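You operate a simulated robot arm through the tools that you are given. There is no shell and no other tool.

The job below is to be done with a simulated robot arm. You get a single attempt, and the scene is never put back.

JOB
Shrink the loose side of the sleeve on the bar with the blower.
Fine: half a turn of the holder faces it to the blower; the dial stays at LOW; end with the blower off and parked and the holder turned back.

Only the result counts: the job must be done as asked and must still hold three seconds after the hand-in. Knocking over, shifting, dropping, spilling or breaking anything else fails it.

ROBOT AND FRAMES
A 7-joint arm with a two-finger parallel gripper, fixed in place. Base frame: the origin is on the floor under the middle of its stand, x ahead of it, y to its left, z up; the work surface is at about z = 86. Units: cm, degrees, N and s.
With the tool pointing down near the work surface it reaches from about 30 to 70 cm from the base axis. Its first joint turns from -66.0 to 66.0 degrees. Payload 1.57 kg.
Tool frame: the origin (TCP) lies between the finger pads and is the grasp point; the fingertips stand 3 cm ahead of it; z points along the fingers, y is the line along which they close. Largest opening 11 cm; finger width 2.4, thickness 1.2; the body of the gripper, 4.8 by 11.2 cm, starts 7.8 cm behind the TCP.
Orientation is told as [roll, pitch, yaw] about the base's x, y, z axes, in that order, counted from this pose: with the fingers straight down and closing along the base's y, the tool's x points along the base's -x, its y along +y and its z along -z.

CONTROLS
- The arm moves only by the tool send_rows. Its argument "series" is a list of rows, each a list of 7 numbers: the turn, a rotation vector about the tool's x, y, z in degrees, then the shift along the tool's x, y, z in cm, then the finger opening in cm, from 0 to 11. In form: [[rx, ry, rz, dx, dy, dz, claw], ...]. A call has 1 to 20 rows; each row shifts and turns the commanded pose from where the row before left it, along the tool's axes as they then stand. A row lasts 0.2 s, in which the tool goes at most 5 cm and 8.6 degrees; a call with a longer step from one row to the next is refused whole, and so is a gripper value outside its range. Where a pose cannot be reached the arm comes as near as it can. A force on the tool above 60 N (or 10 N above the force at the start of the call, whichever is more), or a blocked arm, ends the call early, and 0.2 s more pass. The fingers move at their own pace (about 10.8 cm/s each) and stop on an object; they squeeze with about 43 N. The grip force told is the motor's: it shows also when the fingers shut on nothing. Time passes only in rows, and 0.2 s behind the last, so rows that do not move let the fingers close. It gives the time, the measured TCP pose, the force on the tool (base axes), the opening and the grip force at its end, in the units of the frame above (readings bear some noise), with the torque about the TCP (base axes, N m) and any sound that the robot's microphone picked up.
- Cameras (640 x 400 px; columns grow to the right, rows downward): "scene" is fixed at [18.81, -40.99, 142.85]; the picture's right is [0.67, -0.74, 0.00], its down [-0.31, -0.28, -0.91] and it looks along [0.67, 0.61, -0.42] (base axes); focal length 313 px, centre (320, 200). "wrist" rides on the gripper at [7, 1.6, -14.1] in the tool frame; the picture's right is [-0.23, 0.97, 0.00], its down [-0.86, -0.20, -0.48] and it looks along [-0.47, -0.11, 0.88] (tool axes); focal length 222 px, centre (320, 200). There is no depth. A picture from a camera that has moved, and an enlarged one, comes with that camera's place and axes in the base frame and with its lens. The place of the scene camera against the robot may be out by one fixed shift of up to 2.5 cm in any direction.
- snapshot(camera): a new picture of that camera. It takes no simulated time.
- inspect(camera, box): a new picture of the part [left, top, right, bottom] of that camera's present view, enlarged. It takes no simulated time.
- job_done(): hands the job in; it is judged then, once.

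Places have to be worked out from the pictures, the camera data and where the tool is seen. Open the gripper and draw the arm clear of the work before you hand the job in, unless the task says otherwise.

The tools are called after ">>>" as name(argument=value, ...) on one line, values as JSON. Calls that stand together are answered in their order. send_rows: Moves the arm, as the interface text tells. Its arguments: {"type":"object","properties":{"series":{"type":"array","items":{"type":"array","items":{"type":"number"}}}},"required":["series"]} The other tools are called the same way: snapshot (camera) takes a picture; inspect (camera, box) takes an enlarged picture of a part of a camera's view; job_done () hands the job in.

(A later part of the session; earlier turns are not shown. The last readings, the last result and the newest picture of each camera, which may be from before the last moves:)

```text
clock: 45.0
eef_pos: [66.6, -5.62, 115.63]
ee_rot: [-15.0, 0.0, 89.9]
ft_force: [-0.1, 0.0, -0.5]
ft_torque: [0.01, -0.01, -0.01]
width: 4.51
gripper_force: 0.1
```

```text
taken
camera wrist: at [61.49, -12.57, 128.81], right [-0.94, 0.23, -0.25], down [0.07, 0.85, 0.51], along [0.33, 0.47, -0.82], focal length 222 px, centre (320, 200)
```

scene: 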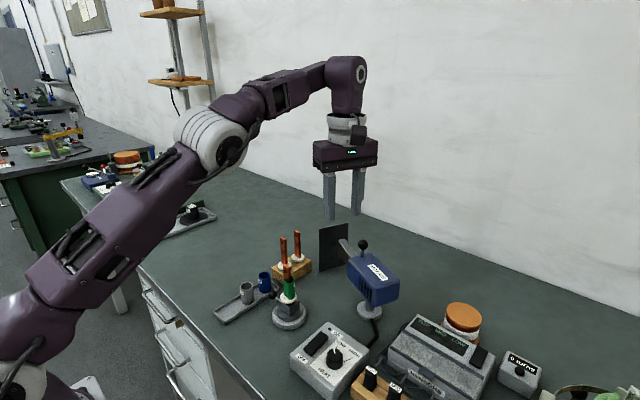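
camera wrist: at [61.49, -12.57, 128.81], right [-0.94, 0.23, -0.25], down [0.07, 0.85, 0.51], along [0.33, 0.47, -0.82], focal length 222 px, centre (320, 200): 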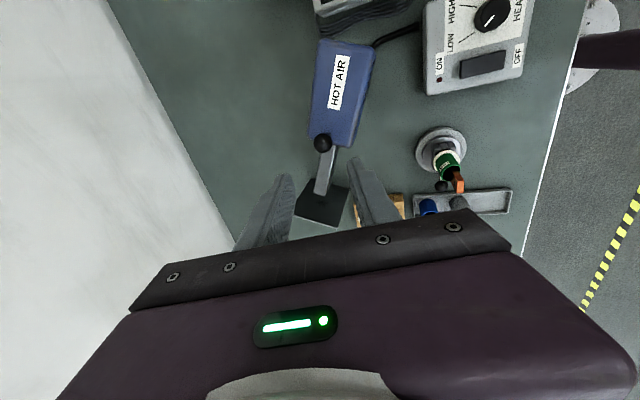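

The knob shows at (69.6, -5.7), in line between the fingers. I approach along the tool axis in two stages, first to about 3 cm before the final pose.

>>> send_rows(series=[[0, 0, 0, 0, 0.39, -0.1, 4.5], [0, 0, 0, 0, 0, 3, 4.5], [0, 0, 0, 0, 0, 3, 4.5], [0, 0, 0, 0, 0, 2.3, 4.5], [0, 0, 0, 0, 0, 0, 4.5], [0, 0, 0, 0, 0, 0, 4.5]])

>>> snapshot(camera="wrist")

>>> inspect(camera="scene", box=[290, 150, 430, 330])

```text
clock: 46.4
eef_pos: [68.17, -5.8, 107.68]
ee_rot: [-15.0, 0.1, 89.9]
ft_force: [-1.0, 0.7, -0.1]
ft_torque: [-0.01, -0.03, 0.01]
width: 4.51
gripper_force: 0.0
```

```text
taken
camera wrist: at [63.03, -12.68, 120.86], right [-0.94, 0.23, -0.25], down [0.07, 0.85, 0.51], along [0.33, 0.47, -0.82], focal length 222 px, centre (320, 200)
```

wrist: 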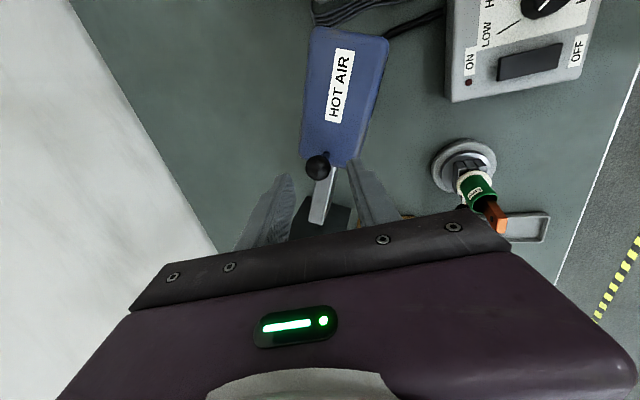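

```text
2.22 times, centred on (360, 240) of scene
camera zoom: at [18.81, -40.99, 142.85], right [0.67, -0.74, 0.0], down [-0.31, -0.28, -0.91], along [0.67, 0.61, -0.42], focal length 696 px, centre (231, 111)
```

zoom: 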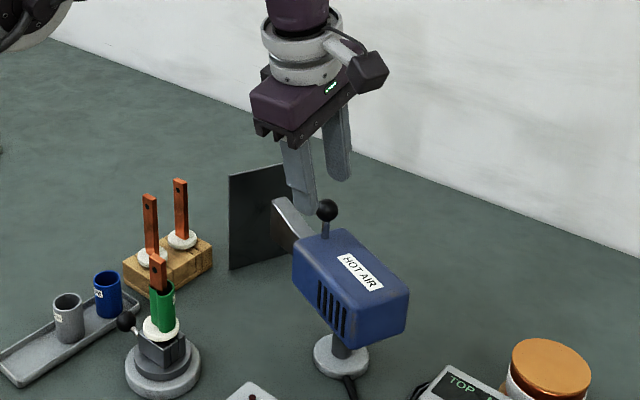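

The fingers line up with the knob on both sides. I go the last 3 cm along the tool axis.

>>> send_rows(series=[[0, 0, 0, 0, -0.15, 1.5, 4.5], [0, 0, 0, 0, 0, 1.5, 4.5], [0, 0, 0, 0, 0, 0, 4.5], [0, 0, 0, 0, 0, 0, 4.5]])

>>> snapshot(camera="wrist")

>>> inspect(camera="scene", box=[310, 180, 410, 290])

```text
clock: 47.4
eef_pos: [69.17, -5.7, 104.77]
ee_rot: [-15.0, 0.0, 89.9]
ft_force: [-0.4, -0.2, -0.3]
ft_torque: [0.0, 0.01, -0.01]
width: 4.53
gripper_force: 0.0
```

```text
taken
camera wrist: at [64.03, -12.64, 117.93], right [-0.94, 0.23, -0.25], down [0.07, 0.85, 0.51], along [0.33, 0.47, -0.82], focal length 222 px, centre (320, 200)
```

wrist: 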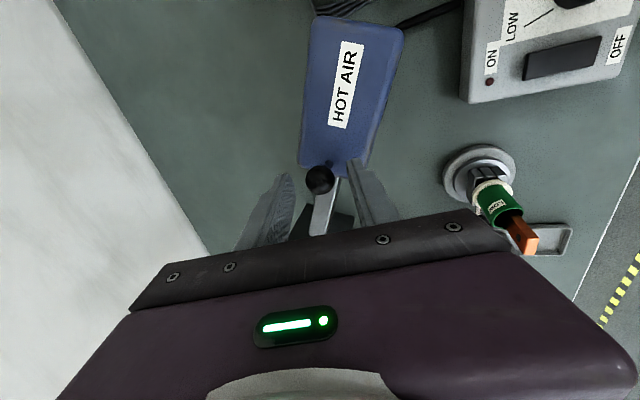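

```text
3.64 times, centred on (360, 235) of scene
camera zoom: at [18.81, -40.99, 142.85], right [0.67, -0.74, 0.0], down [-0.31, -0.28, -0.91], along [0.67, 0.61, -0.42], focal length 1139 px, centre (174, 73)
```

zoom: 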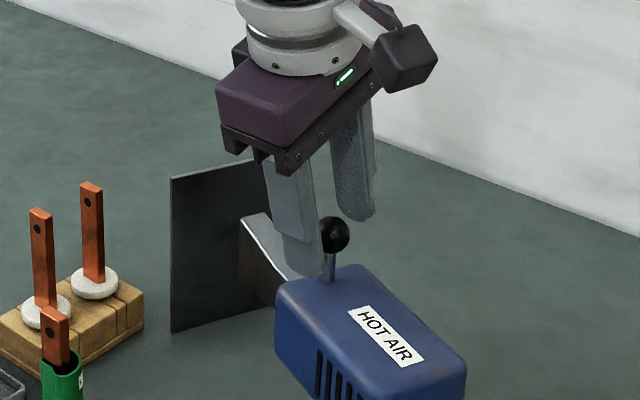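

The knob is between the pads, but the far fingertip sits only a little below its centre. I lower 0.5 cm more and close to a cage of 3 cm.

>>> send_rows(series=[[0, 0, 0, 0, 0, 0.25, 4], [0, 0, 0, 0, 0, 0.25, 3.4], [0, 0, 0, 0, 0, 0, 2.9], [0, 0, 0, 0, 0, 0, 2.9], [0, 0, 0, 0, 0, 0, 2.9]])

>>> snapshot(camera="wrist")

>>> inspect(camera="scene", box=[310, 180, 410, 290])

```text
clock: 48.6
eef_pos: [69.26, -5.74, 104.2]
ee_rot: [-15.0, 0.0, 89.9]
ft_force: [0.1, -0.4, -0.3]
ft_torque: [0.01, 0.0, 0.01]
width: 2.9
gripper_force: 0.0
```

```text
taken
camera wrist: at [64.18, -12.71, 117.43], right [-0.94, 0.23, -0.25], down [0.07, 0.85, 0.51], along [0.33, 0.47, -0.82], focal length 222 px, centre (320, 200)
```

wrist: 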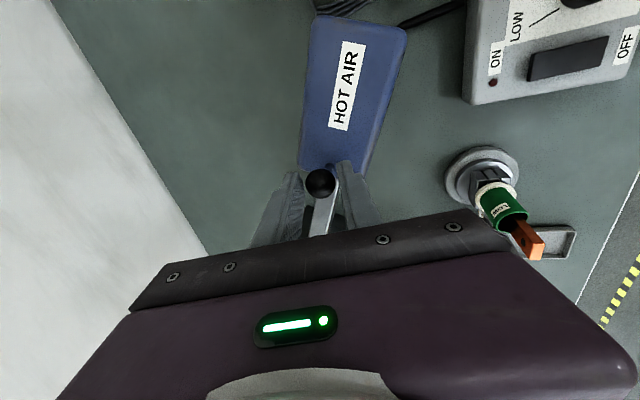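

```text
3.64 times, centred on (360, 235) of scene
camera zoom: at [18.81, -40.99, 142.85], right [0.67, -0.74, 0.0], down [-0.31, -0.28, -0.91], along [0.67, 0.61, -0.42], focal length 1139 px, centre (174, 73)
```

zoom: 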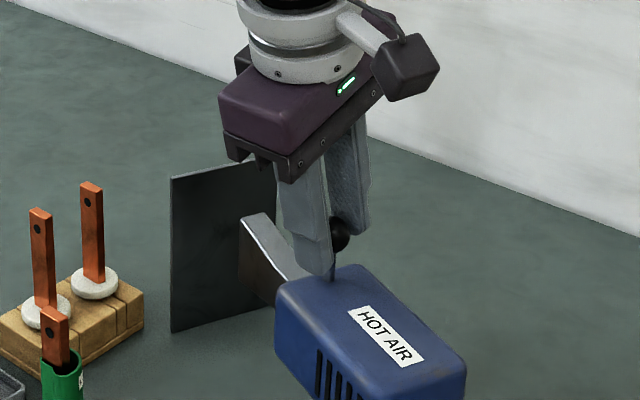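

The cage is good. I start pulling the knob along its arc (towards -x), first about 23 degrees, and check.

>>> send_rows(series=[[0, 0, 0, -0.2, 0.493, -0.132, 2.9], [0, 0, 0, -0.16, 0.618, -0.166, 2.9], [0, 0, 0, -0.07, 0.638, -0.171, 2.9], [0, 0, 0, 0, 0, 0, 2.9], [0, 0, 0, 0, 0, 0, 2.9]])

>>> snapshot(camera="wrist")

>>> inspect(camera="scene", box=[290, 180, 410, 330])

```text
clock: 49.8
eef_pos: [67.62, -5.34, 104.39]
ee_rot: [-15.0, 0.0, 89.9]
ft_force: [1.9, 0.7, 0.4]
ft_torque: [0.04, -0.05, 0.0]
width: 3.07
gripper_force: 1.5
```

```text
taken
camera wrist: at [62.34, -12.26, 117.52], right [-0.94, 0.23, -0.25], down [0.07, 0.86, 0.51], along [0.33, 0.47, -0.82], focal length 222 px, centre (320, 200)
```

wrist: 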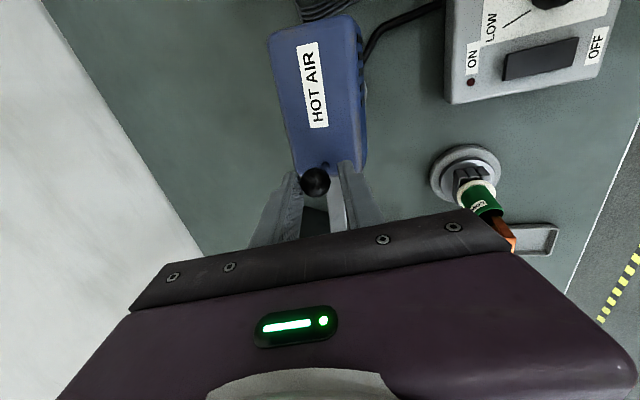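

```text
2.67 times, centred on (350, 255) of scene
camera zoom: at [18.82, -40.99, 142.85], right [0.67, -0.74, 0.0], down [-0.31, -0.28, -0.91], along [0.67, 0.61, -0.42], focal length 835 px, centre (240, 53)
```

zoom: 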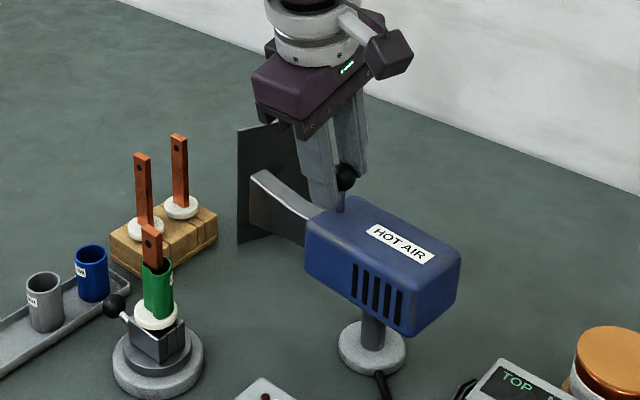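

The blower turns freely on its stand (2 N). I continue the arc.

>>> send_rows(series=[[0, 0, 0, 0.03, 0.628, -0.168, 2.9], [0, 0, 0, 0.11, 0.628, -0.168, 2.9], [0, 0, 0, 0.2, 0.599, -0.161, 2.9], [0, 0, 0, 0.29, 0.57, -0.153, 2.9], [0, 0, 0, 0, 0, 0, 2.9], [0, 0, 0, 0, 0, 0, 2.9]])

>>> snapshot(camera="wrist")

>>> inspect(camera="scene", box=[270, 180, 410, 340])

```text
clock: 51.2
eef_pos: [65.21, -5.93, 104.49]
ee_rot: [-14.9, 0.0, 89.9]
ft_force: [2.1, -0.9, 0.4]
ft_torque: [0.0, 0.01, -0.03]
width: 3.07
gripper_force: 0.0
```

```text
taken
camera wrist: at [59.96, -12.85, 117.58], right [-0.94, 0.23, -0.25], down [0.07, 0.86, 0.51], along [0.33, 0.47, -0.82], focal length 222 px, centre (320, 200)
```

wrist: 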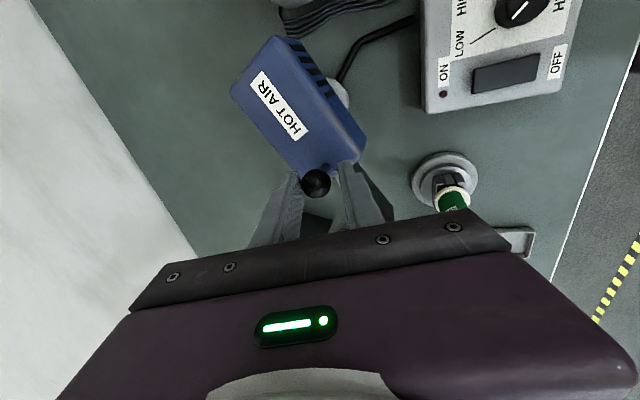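

```text
2.50 times, centred on (340, 260) of scene
camera zoom: at [18.82, -41.0, 142.85], right [0.67, -0.74, 0.0], down [-0.31, -0.28, -0.91], along [0.67, 0.61, -0.42], focal length 783 px, centre (270, 50)
```

zoom: 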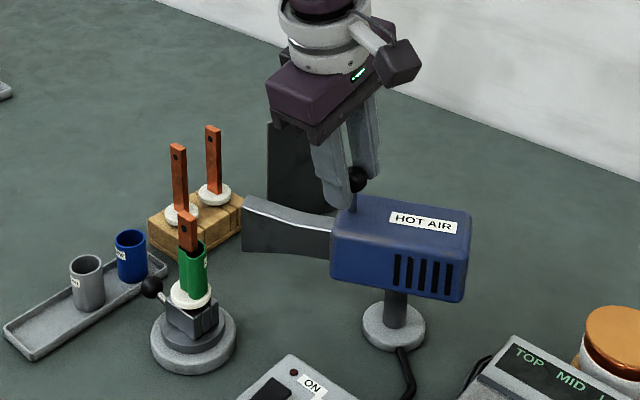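

About two thirds done. I continue with two more steps plus some allowance for the play in the cage.

>>> send_rows(series=[[0, 0, 0, 0.37, 0.531, -0.142, 2.9], [0, 0, 0, 0.44, 0.473, -0.127, 2.9], [0, 0, 0, 0.1, 0.12, -0.03, 2.9], [0, 0, 0, 0, 0, 0, 2.9], [0, 0, 0, 0, 0, 0, 2.9]])

>>> snapshot(camera="wrist")

>>> inspect(camera="scene", box=[270, 180, 410, 340])

```text
clock: 52.4
eef_pos: [63.94, -6.91, 104.32]
ee_rot: [-15.0, -0.1, 89.9]
ft_force: [0.7, -0.5, 0.6]
ft_torque: [-0.03, 0.0, -0.03]
width: 3.02
gripper_force: 0.5
```

```text
taken
camera wrist: at [58.78, -13.84, 117.51], right [-0.94, 0.23, -0.25], down [0.07, 0.86, 0.51], along [0.33, 0.47, -0.82], focal length 222 px, centre (320, 200)
```

wrist: 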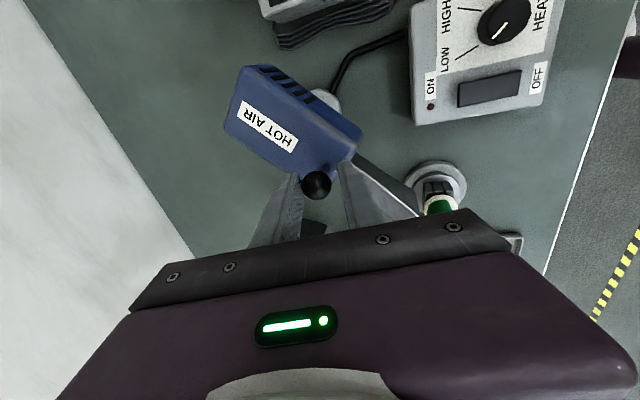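

```text
2.50 times, centred on (340, 260) of scene
camera zoom: at [18.82, -41.0, 142.85], right [0.67, -0.74, 0.0], down [-0.31, -0.28, -0.91], along [0.67, 0.61, -0.42], focal length 783 px, centre (270, 50)
```

zoom: 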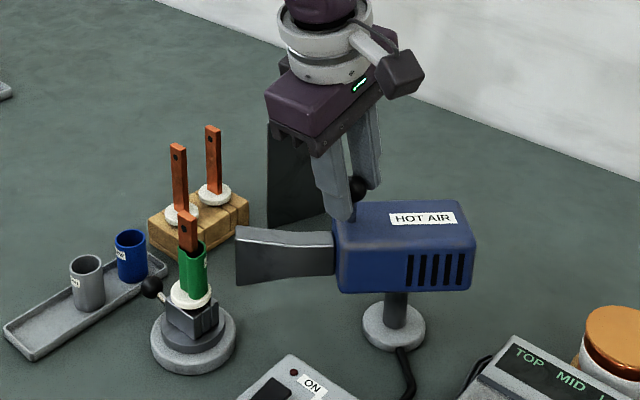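

The knob is now near 133 degrees about the stand; the target line to the holder is about 136. I add a small step and then look.

>>> send_rows(series=[[0, 0, 0, 0.2, 0.19, -0.05, 2.9], [0, 0, 0, 0, 0, 0, 2.9], [0, 0, 0, 0, 0, 0, 2.9]])

>>> inspect(camera="wrist", box=[200, 50, 480, 230])

>>> inspect(camera="scene", box=[270, 220, 410, 340])

```text
clock: 53.2
eef_pos: [63.79, -7.11, 104.35]
ee_rot: [-15.0, 0.0, 89.9]
ft_force: [2.1, 1.4, 0.4]
ft_torque: [0.0, -0.05, 0.02]
width: 3.15
gripper_force: 1.5
```

```text
2.22 times, centred on (340, 140) of wrist
camera zoom: at [58.55, -14.04, 117.53], right [-0.94, 0.23, -0.25], down [0.07, 0.85, 0.51], along [0.33, 0.47, -0.82], focal length 494 px, centre (276, 333)
```

zoom: 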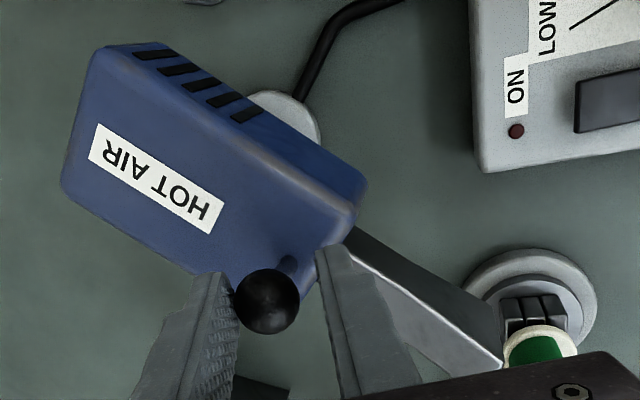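

```text
3.33 times, centred on (340, 280) of scene
camera zoom: at [18.82, -40.99, 142.85], right [0.67, -0.74, 0.0], down [-0.31, -0.28, -0.91], along [0.67, 0.61, -0.42], focal length 1044 px, centre (253, -67)
```

zoom: 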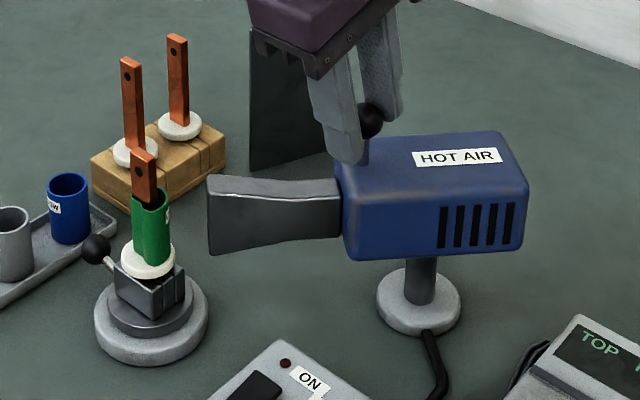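

The blower looks aimed at the sleeve. I open the fingers and withdraw along the tool axis to check the aim from above.

>>> send_rows(series=[[0, 0, 0, 0, 0, -0.2, 3.8], [0, 0, 0, 0, 0, 0, 4.5], [0, 0, 0, 0, 0, -1.5, 4.5], [0, 0, 0, 0, 0, -3, 4.5], [0, 0, 0, 0, 0, -3, 4.5], [0, 0, 0, 0, 0, -4, 4.5], [0, 0, 0, 0, 0, 0, 4.5]])

>>> snapshot(camera="wrist")

>>> inspect(camera="scene", box=[250, 220, 410, 340])

```text
clock: 54.8
eef_pos: [60.48, -7.17, 115.65]
ee_rot: [-15.0, 0.0, 89.9]
ft_force: [0.6, -0.4, 0.2]
ft_torque: [0.03, -0.01, 0.01]
width: 4.48
gripper_force: 0.0
```

```text
taken
camera wrist: at [55.27, -14.07, 128.85], right [-0.94, 0.23, -0.25], down [0.07, 0.85, 0.51], along [0.33, 0.47, -0.82], focal length 222 px, centre (320, 200)
```

wrist: 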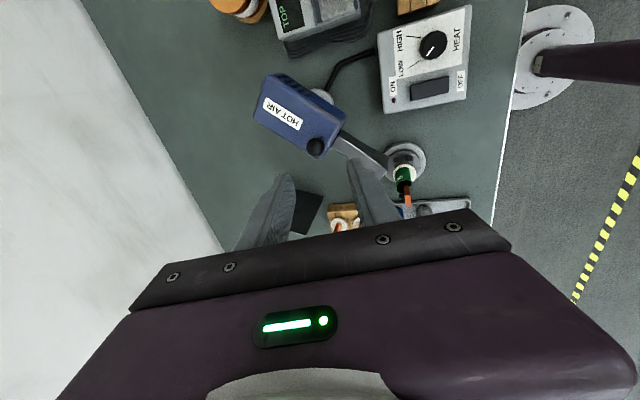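

```text
3.33 times, centred on (330, 280) of scene
camera zoom: at [18.81, -40.99, 142.85], right [0.67, -0.74, 0.0], down [-0.31, -0.28, -0.91], along [0.67, 0.61, -0.42], focal length 1044 px, centre (287, -67)
```

zoom: 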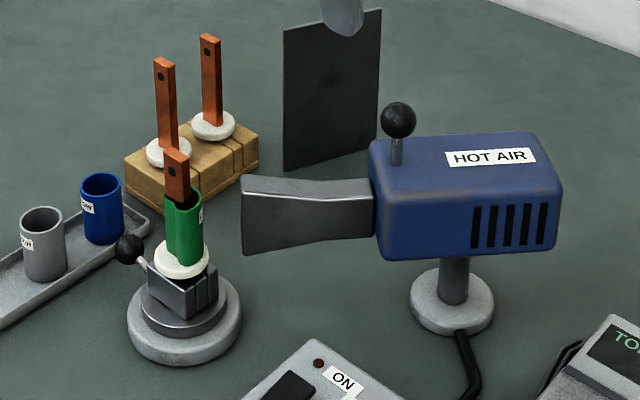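

I enlarge the wrist view to measure where the nozzle points.

>>> inspect(camera="wrist", box=[240, 60, 440, 215])

```text
2.58 times, centred on (340, 138) of wrist
camera zoom: at [55.27, -14.07, 128.85], right [-0.94, 0.23, -0.25], down [0.07, 0.85, 0.51], along [0.33, 0.47, -0.82], focal length 573 px, centre (268, 361)
```

zoom: 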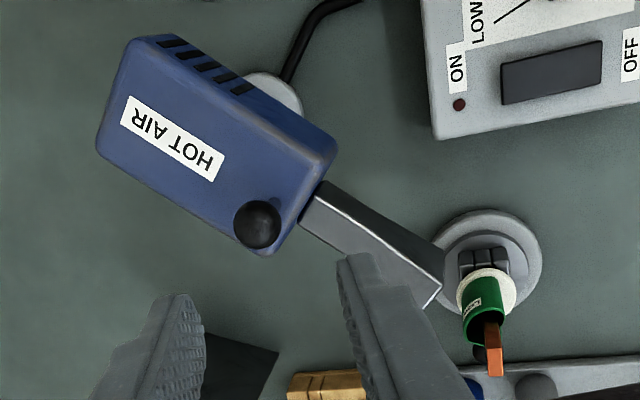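

The nozzle's direction is about 137–139 degrees, and the holder lies at 136 from the stand, so the aim is good. Next the rocker: its ON end is at about (51.9, -9.2), z about 92. I untilt, close the fingers and move over it.

>>> send_rows(series=[[-7.5, 0, 0, 0, 0, 0, 2], [-7.5, 0, 0, 0, 0, 0, 0], [0, 0, 0, 0.7, 2.9, 0, 0], [0, 0, 0, 0.7, 2.9, 0, 0], [0, 0, 0, 0.6, 2.8, 0, 0], [0, 0, 0, 0, 0, 3, 0], [0, 0, 0, 0, 0, 3, 0], [0, 0, 0, 0, 0, 3, 0], [0, 0, 0, 0, 0, 0, 0], [0, 0, 0, 0, 0, 0, 0]])

>>> snapshot(camera="wrist")

>>> inspect(camera="scene", box=[260, 180, 420, 400])

```text
clock: 57.0
eef_pos: [51.92, -8.91, 106.58]
ee_rot: [-0.1, 0.0, 89.9]
ft_force: [0.0, 0.0, -0.6]
ft_torque: [-0.02, 0.02, 0.01]
width: 0.0
gripper_force: 21.9
```

```text
taken
camera wrist: at [50.4, -15.81, 120.67], right [-0.97, 0.23, 0.0], down [0.2, 0.85, 0.48], along [0.11, 0.47, -0.88], focal length 222 px, centre (320, 200)
```

wrist: 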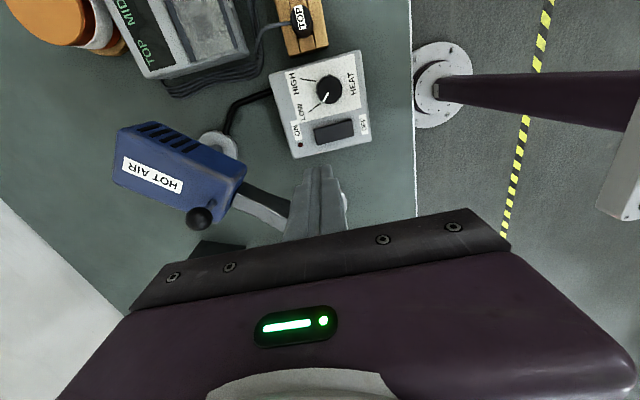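

```text
1.82 times, centred on (340, 290) of scene
camera zoom: at [18.81, -40.99, 142.85], right [0.67, -0.74, 0.0], down [-0.31, -0.28, -0.91], along [0.67, 0.61, -0.42], focal length 569 px, centre (284, 36)
```

zoom: 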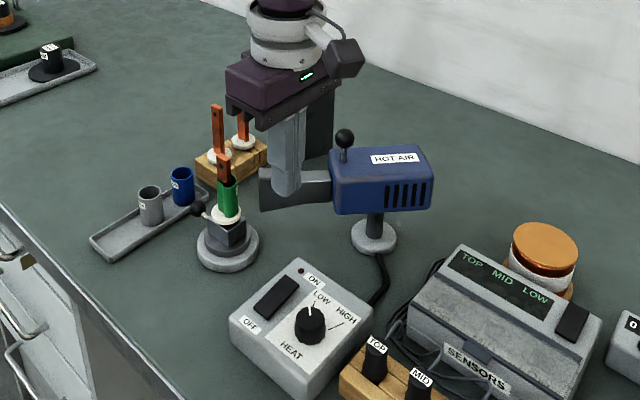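

I enlarge the box to fix the rocker's place and height.

>>> inspect(camera="wrist", box=[260, 45, 380, 165])

>>> inspect(camera="scene", box=[285, 315, 375, 400])

```text
3.33 times, centred on (320, 105) of wrist
camera zoom: at [50.4, -15.81, 120.67], right [-0.97, 0.23, 0.0], down [0.2, 0.85, 0.48], along [0.11, 0.47, -0.88], focal length 740 px, centre (320, 517)
```

zoom: 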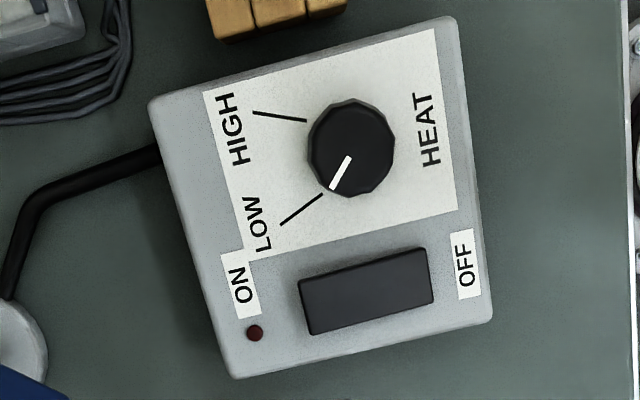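

```text
4.71 times, centred on (330, 358) of scene
camera zoom: at [18.81, -40.99, 142.85], right [0.67, -0.74, 0.0], down [-0.31, -0.28, -0.91], along [0.67, 0.61, -0.42], focal length 1474 px, centre (273, -541)
```

zoom: 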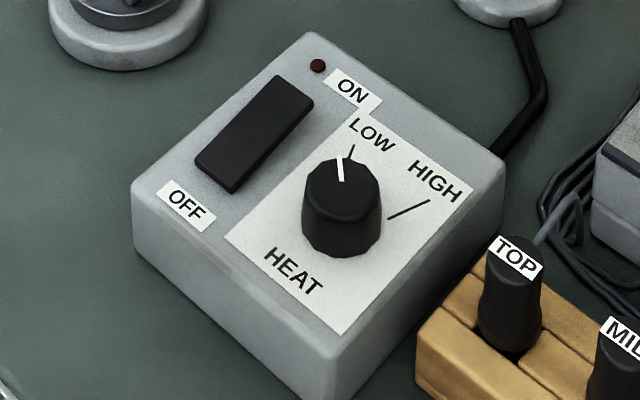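

The rocker's ON end is raised, at about (52.0, -9.3), top near z = 92.3. I shift 0.4 cm and descend to about 2 cm above it.

>>> send_rows(series=[[0, 0, 0, 0.4, 0, 2, 0], [0, 0, 0, 0, 0, 3, 0], [0, 0, 0, 0, 0, 3, 0], [0, 0, 0, 0, 0, 1, 0], [0, 0, 0, 0, 0, 0, 0], [0, 0, 0, 0, 0, 0, 0]])

>>> snapshot(camera="wrist")

>>> inspect(camera="scene", box=[285, 300, 385, 400])

```text
clock: 58.4
eef_pos: [52.13, -9.59, 97.56]
ee_rot: [0.0, 0.0, 89.9]
ft_force: [-0.7, 0.1, 0.4]
ft_torque: [0.0, 0.01, 0.01]
width: 0.0
gripper_force: 21.4
```

```text
taken
camera wrist: at [50.49, -16.43, 111.68], right [-0.97, 0.23, 0.0], down [0.2, 0.85, 0.48], along [0.11, 0.47, -0.88], focal length 222 px, centre (320, 200)
```

wrist: 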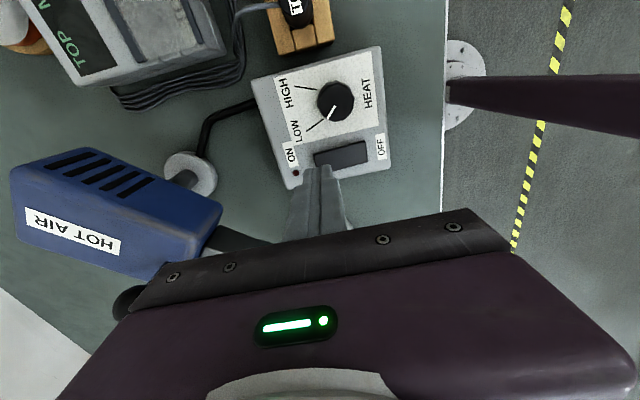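

```text
4.00 times, centred on (335, 350) of scene
camera zoom: at [18.81, -40.99, 142.85], right [0.67, -0.74, 0.0], down [-0.31, -0.28, -0.91], along [0.67, 0.61, -0.42], focal length 1252 px, centre (260, -400)
```

zoom: 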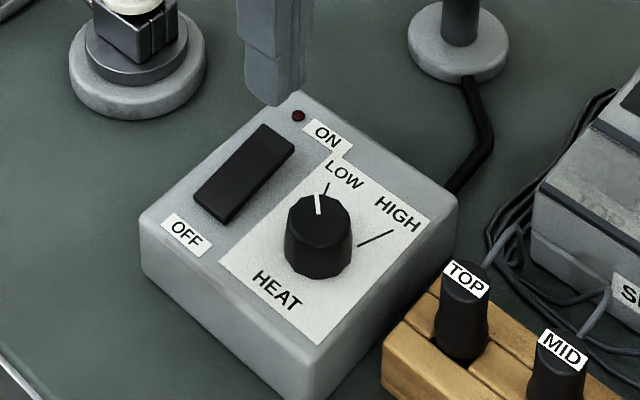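

The tip stands right above the ON end. I lower gently in small steps and watch the force.

>>> send_rows(series=[[0, 0, 0, 0, 0, 0.8, 0], [0, 0, 0, 0, 0, 0.6, 0], [0, 0, 0, 0, 0, 0.3, 0], [0, 0, 0, 0, 0, 0.3, 0], [0, 0, 0, 0, 0, 0, 0]])

>>> inspect(camera="scene", box=[285, 300, 385, 400])

```text
clock: 59.6
eef_pos: [51.93, -9.55, 95.57]
ee_rot: [0.0, -0.1, 89.9]
ft_force: [0.8, 0.4, 0.0]
ft_torque: [0.01, 0.02, 0.01]
width: 0.02
gripper_force: 21.2
```

```text
4.00 times, centred on (335, 350) of scene
camera zoom: at [18.81, -40.99, 142.85], right [0.67, -0.74, 0.0], down [-0.31, -0.28, -0.91], along [0.67, 0.61, -0.42], focal length 1252 px, centre (260, -400)
```

zoom: 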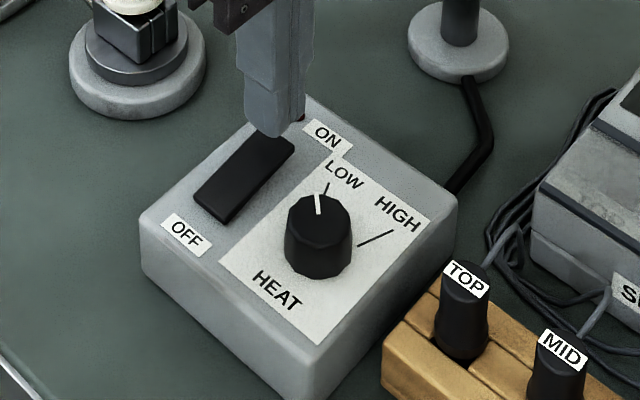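

No contact yet, the tip is at about z = 92.6 over the ON end. I go on down in small steps.

>>> send_rows(series=[[0, 0, 0, 0, 0, 0.25, 0], [0, 0, 0, 0, 0, 0.25, 0], [0, 0, 0, 0, 0, 0, 0]])

>>> inspect(camera="scene", box=[285, 300, 385, 400])

```text
clock: 60.4
eef_pos: [51.98, -9.58, 95.07]
ee_rot: [0.0, 0.0, 89.9]
ft_force: [0.8, 0.2, 0.5]
ft_torque: [-0.02, 0.01, 0.01]
width: 0.0
gripper_force: 21.5
```

```text
4.00 times, centred on (335, 350) of scene
camera zoom: at [18.81, -40.99, 142.85], right [0.67, -0.74, 0.0], down [-0.31, -0.28, -0.91], along [0.67, 0.61, -0.42], focal length 1252 px, centre (260, -400)
```

zoom: 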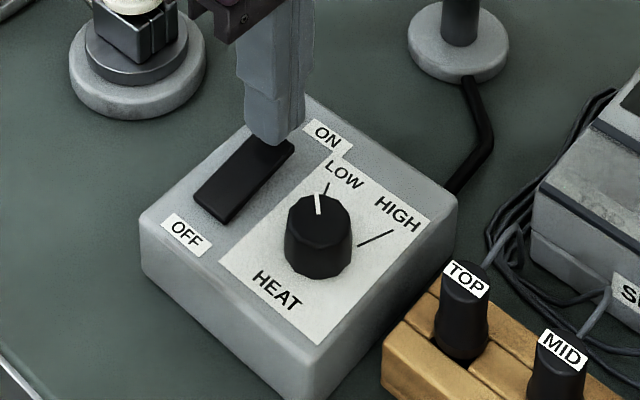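

Tip at about 92.1 and still only 0.5 N. I go on with 0.2 cm steps.

>>> send_rows(series=[[0, 0, 0, 0, 0, 0.2, 0], [0, 0, 0, 0, 0, 0.2, 0], [0, 0, 0, 0, 0, 0, 0]])

>>> inspect(camera="scene", box=[265, 280, 385, 400])

```text
clock: 61.2
eef_pos: [51.97, -9.37, 94.83]
ee_rot: [-0.1, 0.1, 89.9]
ft_force: [0.6, -0.7, 0.0]
ft_torque: [-0.01, 0.01, 0.0]
width: 0.01
gripper_force: 21.5
```

```text
3.33 times, centred on (325, 340) of scene
camera zoom: at [18.81, -40.99, 142.85], right [0.67, -0.74, 0.0], down [-0.31, -0.28, -0.91], along [0.67, 0.61, -0.42], focal length 1044 px, centre (303, -267)
```

zoom: 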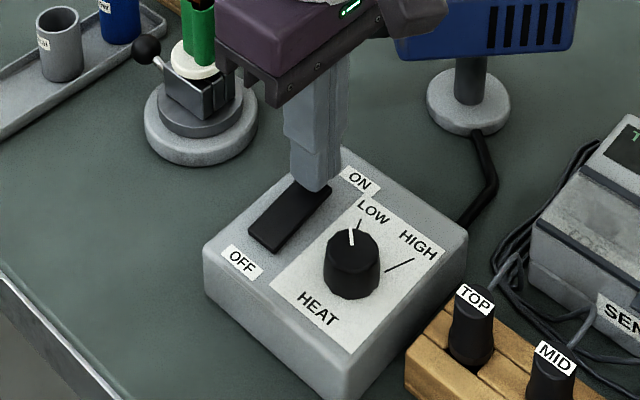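

Still no clear contact; I continue down.

>>> send_rows(series=[[0, 0, 0, 0, 0, 0.2, 0], [0, 0, 0, 0, 0, 0.2, 0], [0, 0, 0, 0, 0, 0, 0]])

>>> inspect(camera="wrist", box=[240, 70, 400, 230])

>>> inspect(camera="scene", box=[265, 280, 385, 400])

```text
clock: 62.0
eef_pos: [51.95, -9.54, 94.26]
ee_rot: [0.0, 0.0, 89.9]
ft_force: [-0.5, 0.1, -0.4]
ft_torque: [-0.03, 0.0, -0.04]
width: 0.01
gripper_force: 21.3
```

```text
2.50 times, centred on (320, 150) of wrist
camera zoom: at [50.46, -16.38, 108.4], right [-0.97, 0.23, 0.0], down [0.2, 0.85, 0.48], along [0.11, 0.47, -0.88], focal length 555 px, centre (320, 325)
```

zoom: 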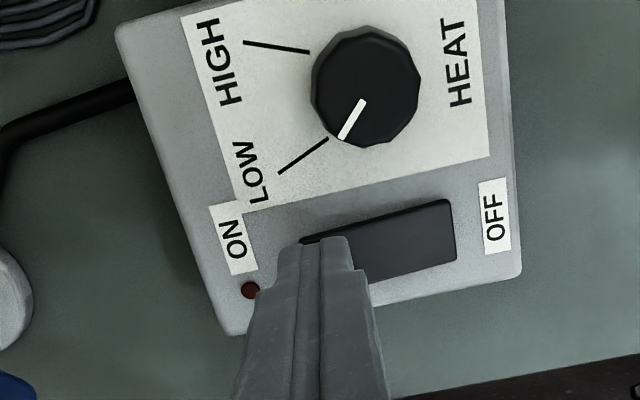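

```text
3.33 times, centred on (325, 340) of scene
camera zoom: at [18.81, -40.99, 142.85], right [0.67, -0.74, 0.0], down [-0.31, -0.28, -0.91], along [0.67, 0.61, -0.42], focal length 1044 px, centre (303, -267)
```

zoom: 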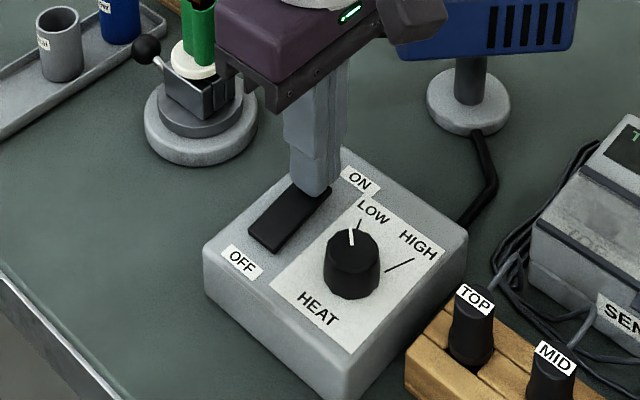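

The tip is aligned over the rocker's ON half (rocker spans x 47.7–52.5, y -10.4 to -8.4). I keep lowering gently.

>>> send_rows(series=[[0, 0, 0, 0, 0, 0.2, 0], [0, 0, 0, 0, 0, 0, 0]])

>>> send_rows(series=[[0, 0, 0, 0, 0, 0.2, 0], [0, 0, 0, 0, 0, 0, 0]])

>>> inspect(camera="scene", box=[265, 280, 385, 400])

```text
clock: 62.6
eef_pos: [52.14, -9.29, 94.26]
ee_rot: [0.0, -0.1, 89.9]
ft_force: [1.3, -1.1, 0.5]
ft_torque: [-0.07, -0.06, -0.01]
width: 0.0
gripper_force: 21.0
```

```text
clock: 63.2
eef_pos: [51.98, -9.39, 93.83]
ee_rot: [0.0, -0.1, 89.9]
ft_force: [0.3, 0.3, 0.3]
ft_torque: [-0.01, -0.01, 0.01]
width: 0.01
gripper_force: 21.4
```

```text
3.33 times, centred on (325, 340) of scene
camera zoom: at [18.81, -40.99, 142.85], right [0.67, -0.74, 0.0], down [-0.31, -0.28, -0.91], along [0.67, 0.61, -0.42], focal length 1044 px, centre (303, -267)
```

zoom: 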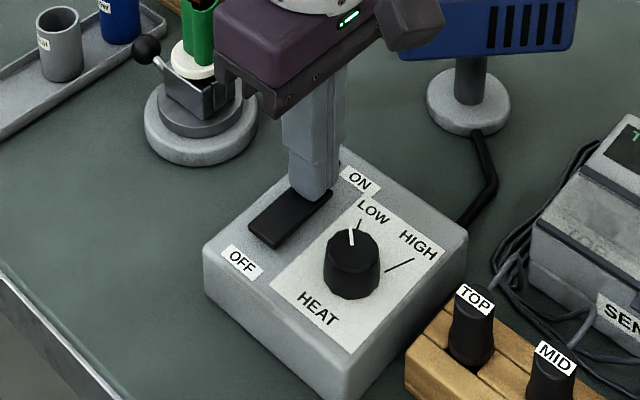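

No contact at tip z of 90.8; I go on in the same way.

>>> send_rows(series=[[0, 0, 0, 0, 0, 0.2, 0], [0, 0, 0, 0, 0, 0, 0]])

>>> send_rows(series=[[0, 0, 0, 0, 0, 0.2, 0], [0, 0, 0, 0, 0, 0, 0]])

>>> inspect(camera="wrist", box=[240, 70, 400, 230])

>>> inspect(camera="scene", box=[265, 280, 385, 400])

```text
clock: 63.8
eef_pos: [51.94, -9.5, 93.72]
ee_rot: [-0.1, 0.1, 89.9]
ft_force: [-1.8, 0.0, 27.0]
ft_torque: [0.0, 0.35, 0.02]
width: 0.01
gripper_force: 21.6
```

```text
clock: 64.3
eef_pos: [52.11, -9.3, 93.7]
ee_rot: [-0.2, 0.2, 89.9]
ft_force: [-8.1, 3.0, 18.9]
ft_torque: [0.11, 0.4, -0.06]
width: 0.0
gripper_force: 21.3
stopped in row 2: the force on the tool passed its limit at 63 N (the readings are from after the stop); the commanded pose is now the measured one
```

```text
2.50 times, centred on (320, 150) of wrist
camera zoom: at [50.38, -16.25, 107.86], right [-0.97, 0.23, 0.0], down [0.2, 0.86, 0.48], along [0.11, 0.46, -0.88], focal length 555 px, centre (320, 325)
```

zoom: 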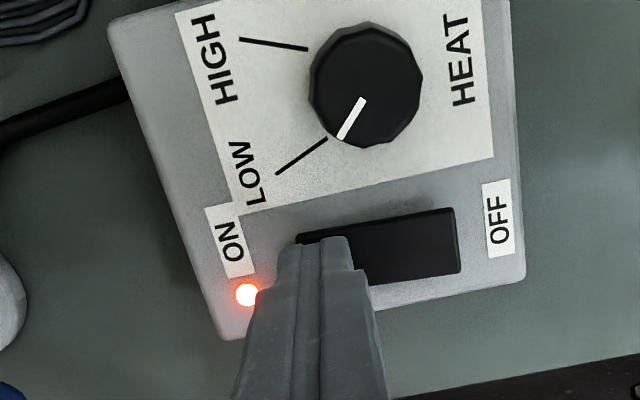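

```text
3.33 times, centred on (325, 340) of scene
camera zoom: at [18.76, -40.98, 142.86], right [0.67, -0.74, 0.0], down [-0.31, -0.28, -0.91], along [0.67, 0.61, -0.42], focal length 1044 px, centre (303, -267)
```

zoom: 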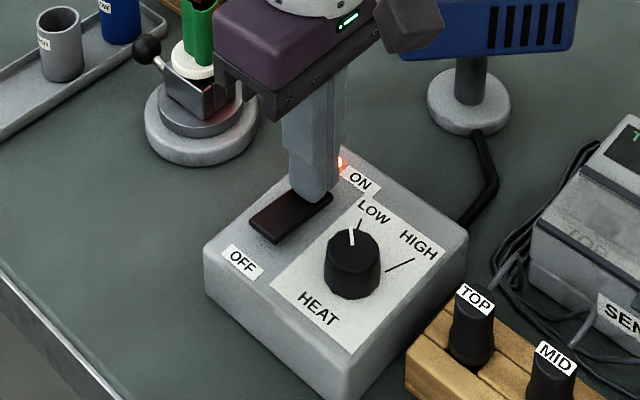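

The lamp is lit: the blower is on (since about 63.8 s). I lift off and move over the OFF end to be ready, watching the sleeve.

>>> send_rows(series=[[0, 0, 0, 0, 0, -1.5, 0], [0, 0, 0, 0, 0, -2, 0], [0, 0, 0, 0, 3.8, 0, 0], [0, 0, 0, 0, 0, 0, 0]])

>>> inspect(camera="scene", box=[250, 230, 350, 330])

>>> snapshot(camera="scene")

>>> snapshot(camera="wrist")

```text
clock: 65.3
eef_pos: [48.38, -9.33, 97.21]
ee_rot: [-0.3, 0.1, 89.9]
ft_force: [0.0, 0.1, 0.8]
ft_torque: [0.01, -0.01, 0.01]
width: 0.0
gripper_force: 21.3
```

```text
4.00 times, centred on (300, 280) of scene
camera zoom: at [18.81, -40.99, 142.85], right [0.67, -0.74, 0.0], down [-0.31, -0.28, -0.91], along [0.67, 0.61, -0.42], focal length 1252 px, centre (400, -120)
```

zoom: 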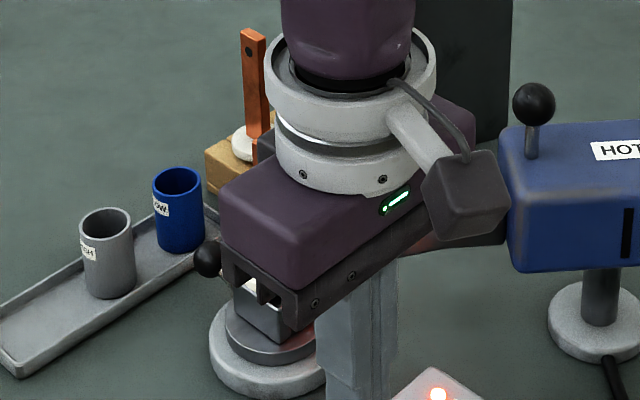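

```text
taken
```

scene: 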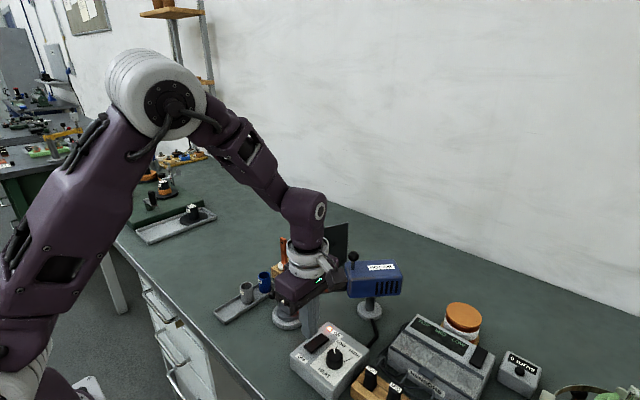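

```text
taken
camera wrist: at [46.68, -16.14, 111.34], right [-0.97, 0.23, 0.0], down [0.2, 0.86, 0.48], along [0.11, 0.47, -0.88], focal length 222 px, centre (320, 200)
```

wrist: 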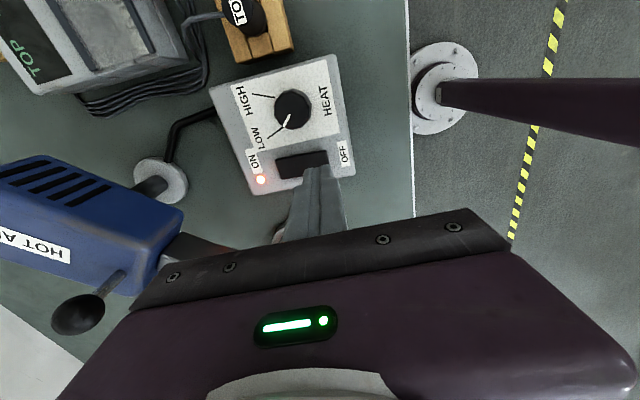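

The arm hides the sleeve from the scene camera. I raise the tool 14 cm straight up so that I can watch the sleeve.

>>> send_rows(series=[[0, 0, 0, 0, 0, -4.7, 0], [0, 0, 0, 0, 0, -4.7, 0], [0, 0, 0, 0, 0, -4.7, 0]])

>>> inspect(camera="scene", box=[250, 230, 350, 330])

>>> snapshot(camera="wrist")

```text
clock: 66.1
eef_pos: [48.45, -9.55, 111.42]
ee_rot: [-0.2, 0.0, 90.0]
ft_force: [-1.3, -0.2, 0.4]
ft_torque: [0.01, -0.01, -0.01]
width: 0.0
gripper_force: 22.0
```

```text
4.00 times, centred on (300, 280) of scene
camera zoom: at [18.81, -40.99, 142.85], right [0.67, -0.74, 0.0], down [-0.31, -0.28, -0.91], along [0.67, 0.61, -0.42], focal length 1252 px, centre (400, -120)
```

zoom: 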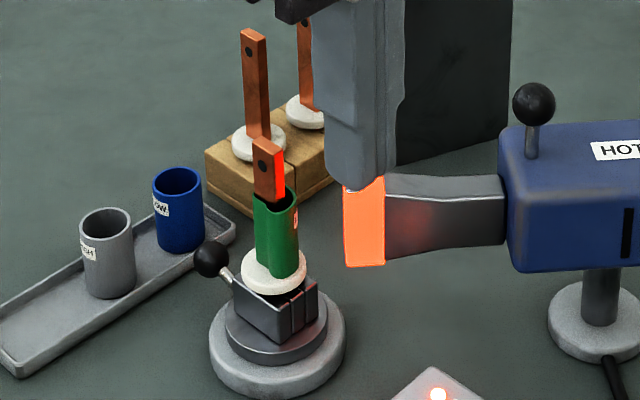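

```text
taken
camera wrist: at [46.85, -16.39, 125.47], right [-0.97, 0.23, 0.0], down [0.2, 0.86, 0.48], along [0.11, 0.47, -0.88], focal length 222 px, centre (320, 200)
```

wrist: 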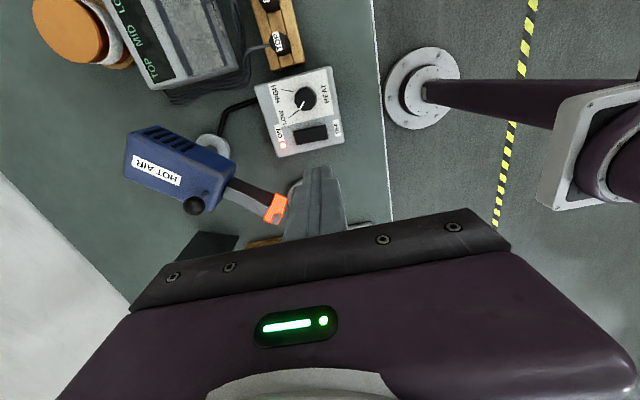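

The nozzle glows and its light falls on the bar and the loose side. I wait a second at a time and watch the sleeve.

>>> send_rows(series=[[0, 0, 0, 0, 0, 0, 0], [0, 0, 0, 0, 0, 0, 0], [0, 0, 0, 0, 0, 0, 0], [0, 0, 0, 0, 0, 0, 0]])

>>> inspect(camera="scene", box=[260, 250, 320, 310])

```text
clock: 67.1
eef_pos: [48.41, -9.49, 111.33]
ee_rot: [-0.2, 0.1, 90.0]
ft_force: [0.5, -0.1, 0.0]
ft_torque: [-0.02, 0.0, -0.03]
width: 0.0
gripper_force: 21.8
```

```text
6.67 times, centred on (290, 280) of scene
camera zoom: at [18.81, -40.99, 142.85], right [0.67, -0.74, 0.0], down [-0.31, -0.28, -0.91], along [0.67, 0.61, -0.42], focal length 2087 px, centre (520, -333)
```

zoom: 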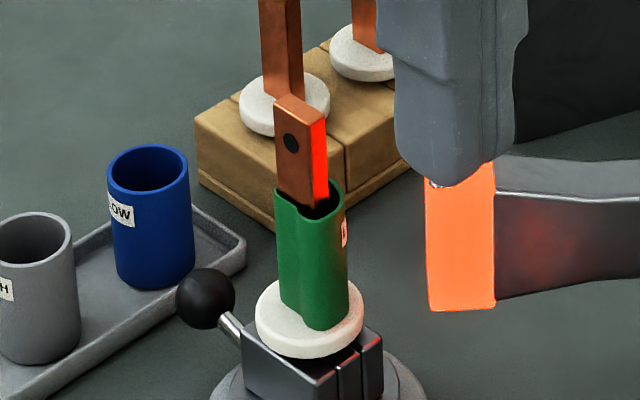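

The sleeve is loose on the blower's side and not yet visibly smaller. I keep waiting.

>>> send_rows(series=[[0, 0, 0, 0, 0, 0, 0], [0, 0, 0, 0, 0, 0, 0], [0, 0, 0, 0, 0, 0, 0], [0, 0, 0, 0, 0, 0, 0]])

>>> inspect(camera="scene", box=[260, 250, 320, 310])

```text
clock: 68.1
eef_pos: [48.47, -9.52, 111.34]
ee_rot: [-0.3, 0.1, 90.0]
ft_force: [-0.2, -0.1, 0.1]
ft_torque: [-0.01, -0.01, 0.0]
width: 0.0
gripper_force: 21.2
```

```text
6.67 times, centred on (290, 280) of scene
camera zoom: at [18.81, -40.99, 142.85], right [0.67, -0.74, 0.0], down [-0.31, -0.28, -0.91], along [0.67, 0.61, -0.42], focal length 2087 px, centre (520, -333)
```

zoom: 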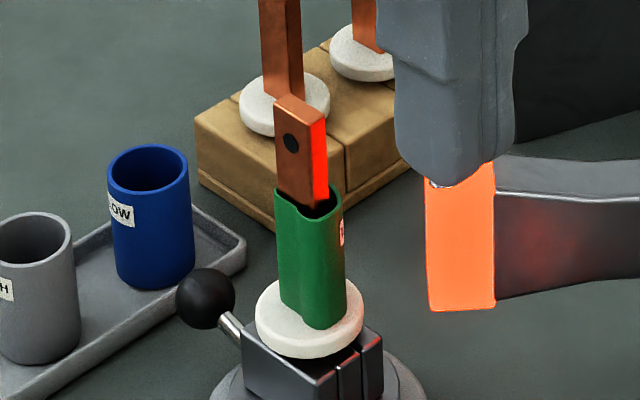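

The right edge has begun to draw in. I wait on.

>>> send_rows(series=[[0, 0, 0, 0, 0, 0, 0], [0, 0, 0, 0, 0, 0, 0], [0, 0, 0, 0, 0, 0, 0], [0, 0, 0, 0, 0, 0, 0]])

>>> inspect(camera="scene", box=[260, 250, 320, 310])

```text
clock: 69.1
eef_pos: [48.43, -9.54, 111.35]
ee_rot: [-0.3, 0.0, 89.9]
ft_force: [0.6, 0.0, 0.4]
ft_torque: [0.0, 0.02, 0.02]
width: 0.0
gripper_force: 21.0
```

```text
6.67 times, centred on (290, 280) of scene
camera zoom: at [18.81, -40.99, 142.85], right [0.67, -0.74, 0.0], down [-0.31, -0.28, -0.91], along [0.67, 0.61, -0.42], focal length 2087 px, centre (520, -333)
```

zoom: 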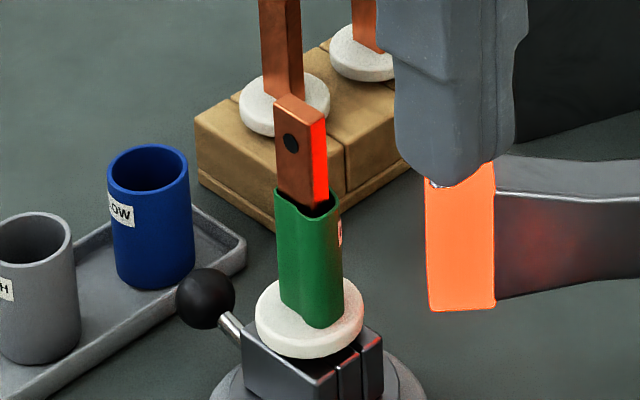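

It keeps shrinking slowly (the right edge went from 348 to about 341; tight should be around 331). I wait one more second.

>>> send_rows(series=[[0, 0, 0, 0, 0, 0, 0], [0, 0, 0, 0, 0, 0, 0], [0, 0, 0, 0, 0, 0, 0], [0, 0, 0, 0, 0, 0, 0]])

>>> inspect(camera="scene", box=[260, 250, 320, 310])

```text
clock: 70.1
eef_pos: [48.48, -9.42, 111.24]
ee_rot: [-0.1, 0.1, 90.0]
ft_force: [0.5, 0.3, -0.7]
ft_torque: [-0.01, 0.0, 0.02]
width: 0.0
gripper_force: 21.3
```

```text
6.67 times, centred on (290, 280) of scene
camera zoom: at [18.81, -40.99, 142.85], right [0.67, -0.74, 0.0], down [-0.31, -0.28, -0.91], along [0.67, 0.61, -0.42], focal length 2087 px, centre (520, -333)
```

zoom: 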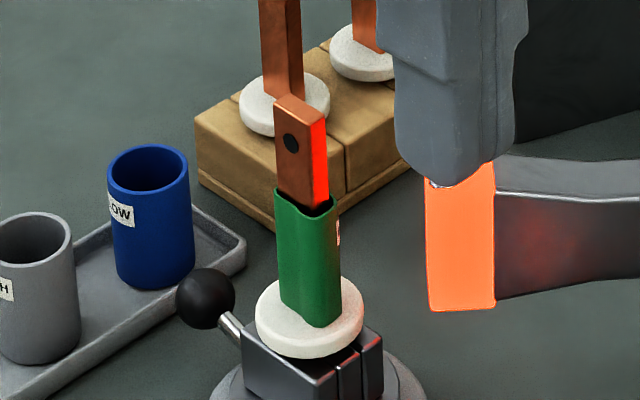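

The edge is at about 339 and the gap at the mouth is closing. Another second.

>>> send_rows(series=[[0, 0, 0, 0, 0, 0, 0], [0, 0, 0, 0, 0, 0, 0], [0, 0, 0, 0, 0, 0, 0], [0, 0, 0, 0, 0, 0, 0]])

>>> inspect(camera="scene", box=[270, 258, 310, 298])

```text
clock: 71.1
eef_pos: [48.53, -9.47, 111.36]
ee_rot: [-0.2, 0.1, 90.1]
ft_force: [-0.4, 0.8, 0.0]
ft_torque: [0.01, -0.01, 0.01]
width: 0.0
gripper_force: 21.5
```

```text
10.00 times, centred on (290, 278) of scene
camera zoom: at [18.81, -40.99, 142.85], right [0.67, -0.74, 0.0], down [-0.31, -0.28, -0.91], along [0.67, 0.61, -0.42], focal length 3131 px, centre (620, -580)
```

zoom: 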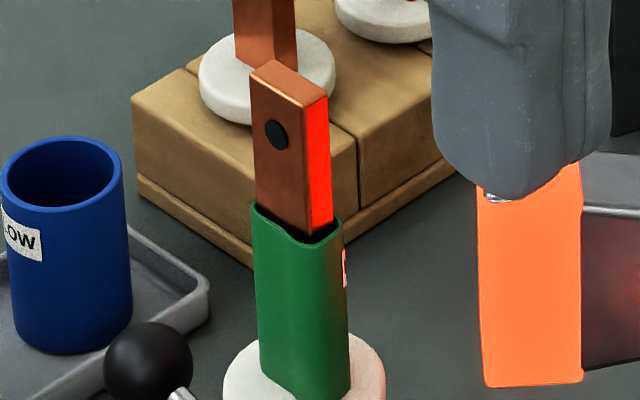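

The gap is about half closed compared with the start; the edge still moves about 3 px per second at this scale. One more second.

>>> send_rows(series=[[0, 0, 0, 0, 0, 0, 0], [0, 0, 0, 0, 0, 0, 0], [0, 0, 0, 0, 0, 0, 0], [0, 0, 0, 0, 0, 0, 0]])

>>> inspect(camera="scene", box=[270, 258, 310, 298])

```text
clock: 72.1
eef_pos: [48.46, -9.51, 111.45]
ee_rot: [-0.2, 0.1, 90.1]
ft_force: [-0.6, -0.1, 0.4]
ft_torque: [0.0, 0.02, -0.01]
width: 0.02
gripper_force: 21.4
```

```text
10.00 times, centred on (290, 278) of scene
camera zoom: at [18.81, -40.99, 142.85], right [0.67, -0.74, 0.0], down [-0.31, -0.28, -0.91], along [0.67, 0.61, -0.42], focal length 3131 px, centre (620, -580)
```

zoom: 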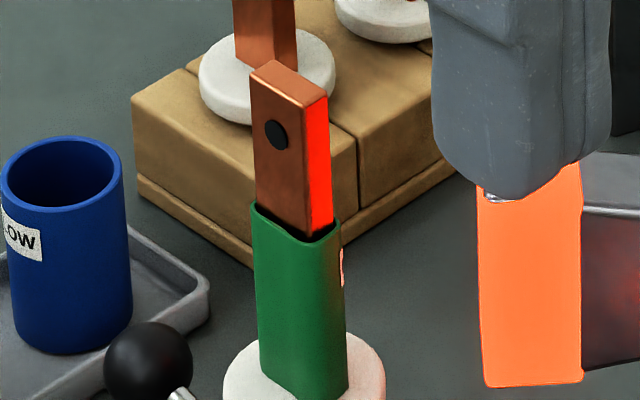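

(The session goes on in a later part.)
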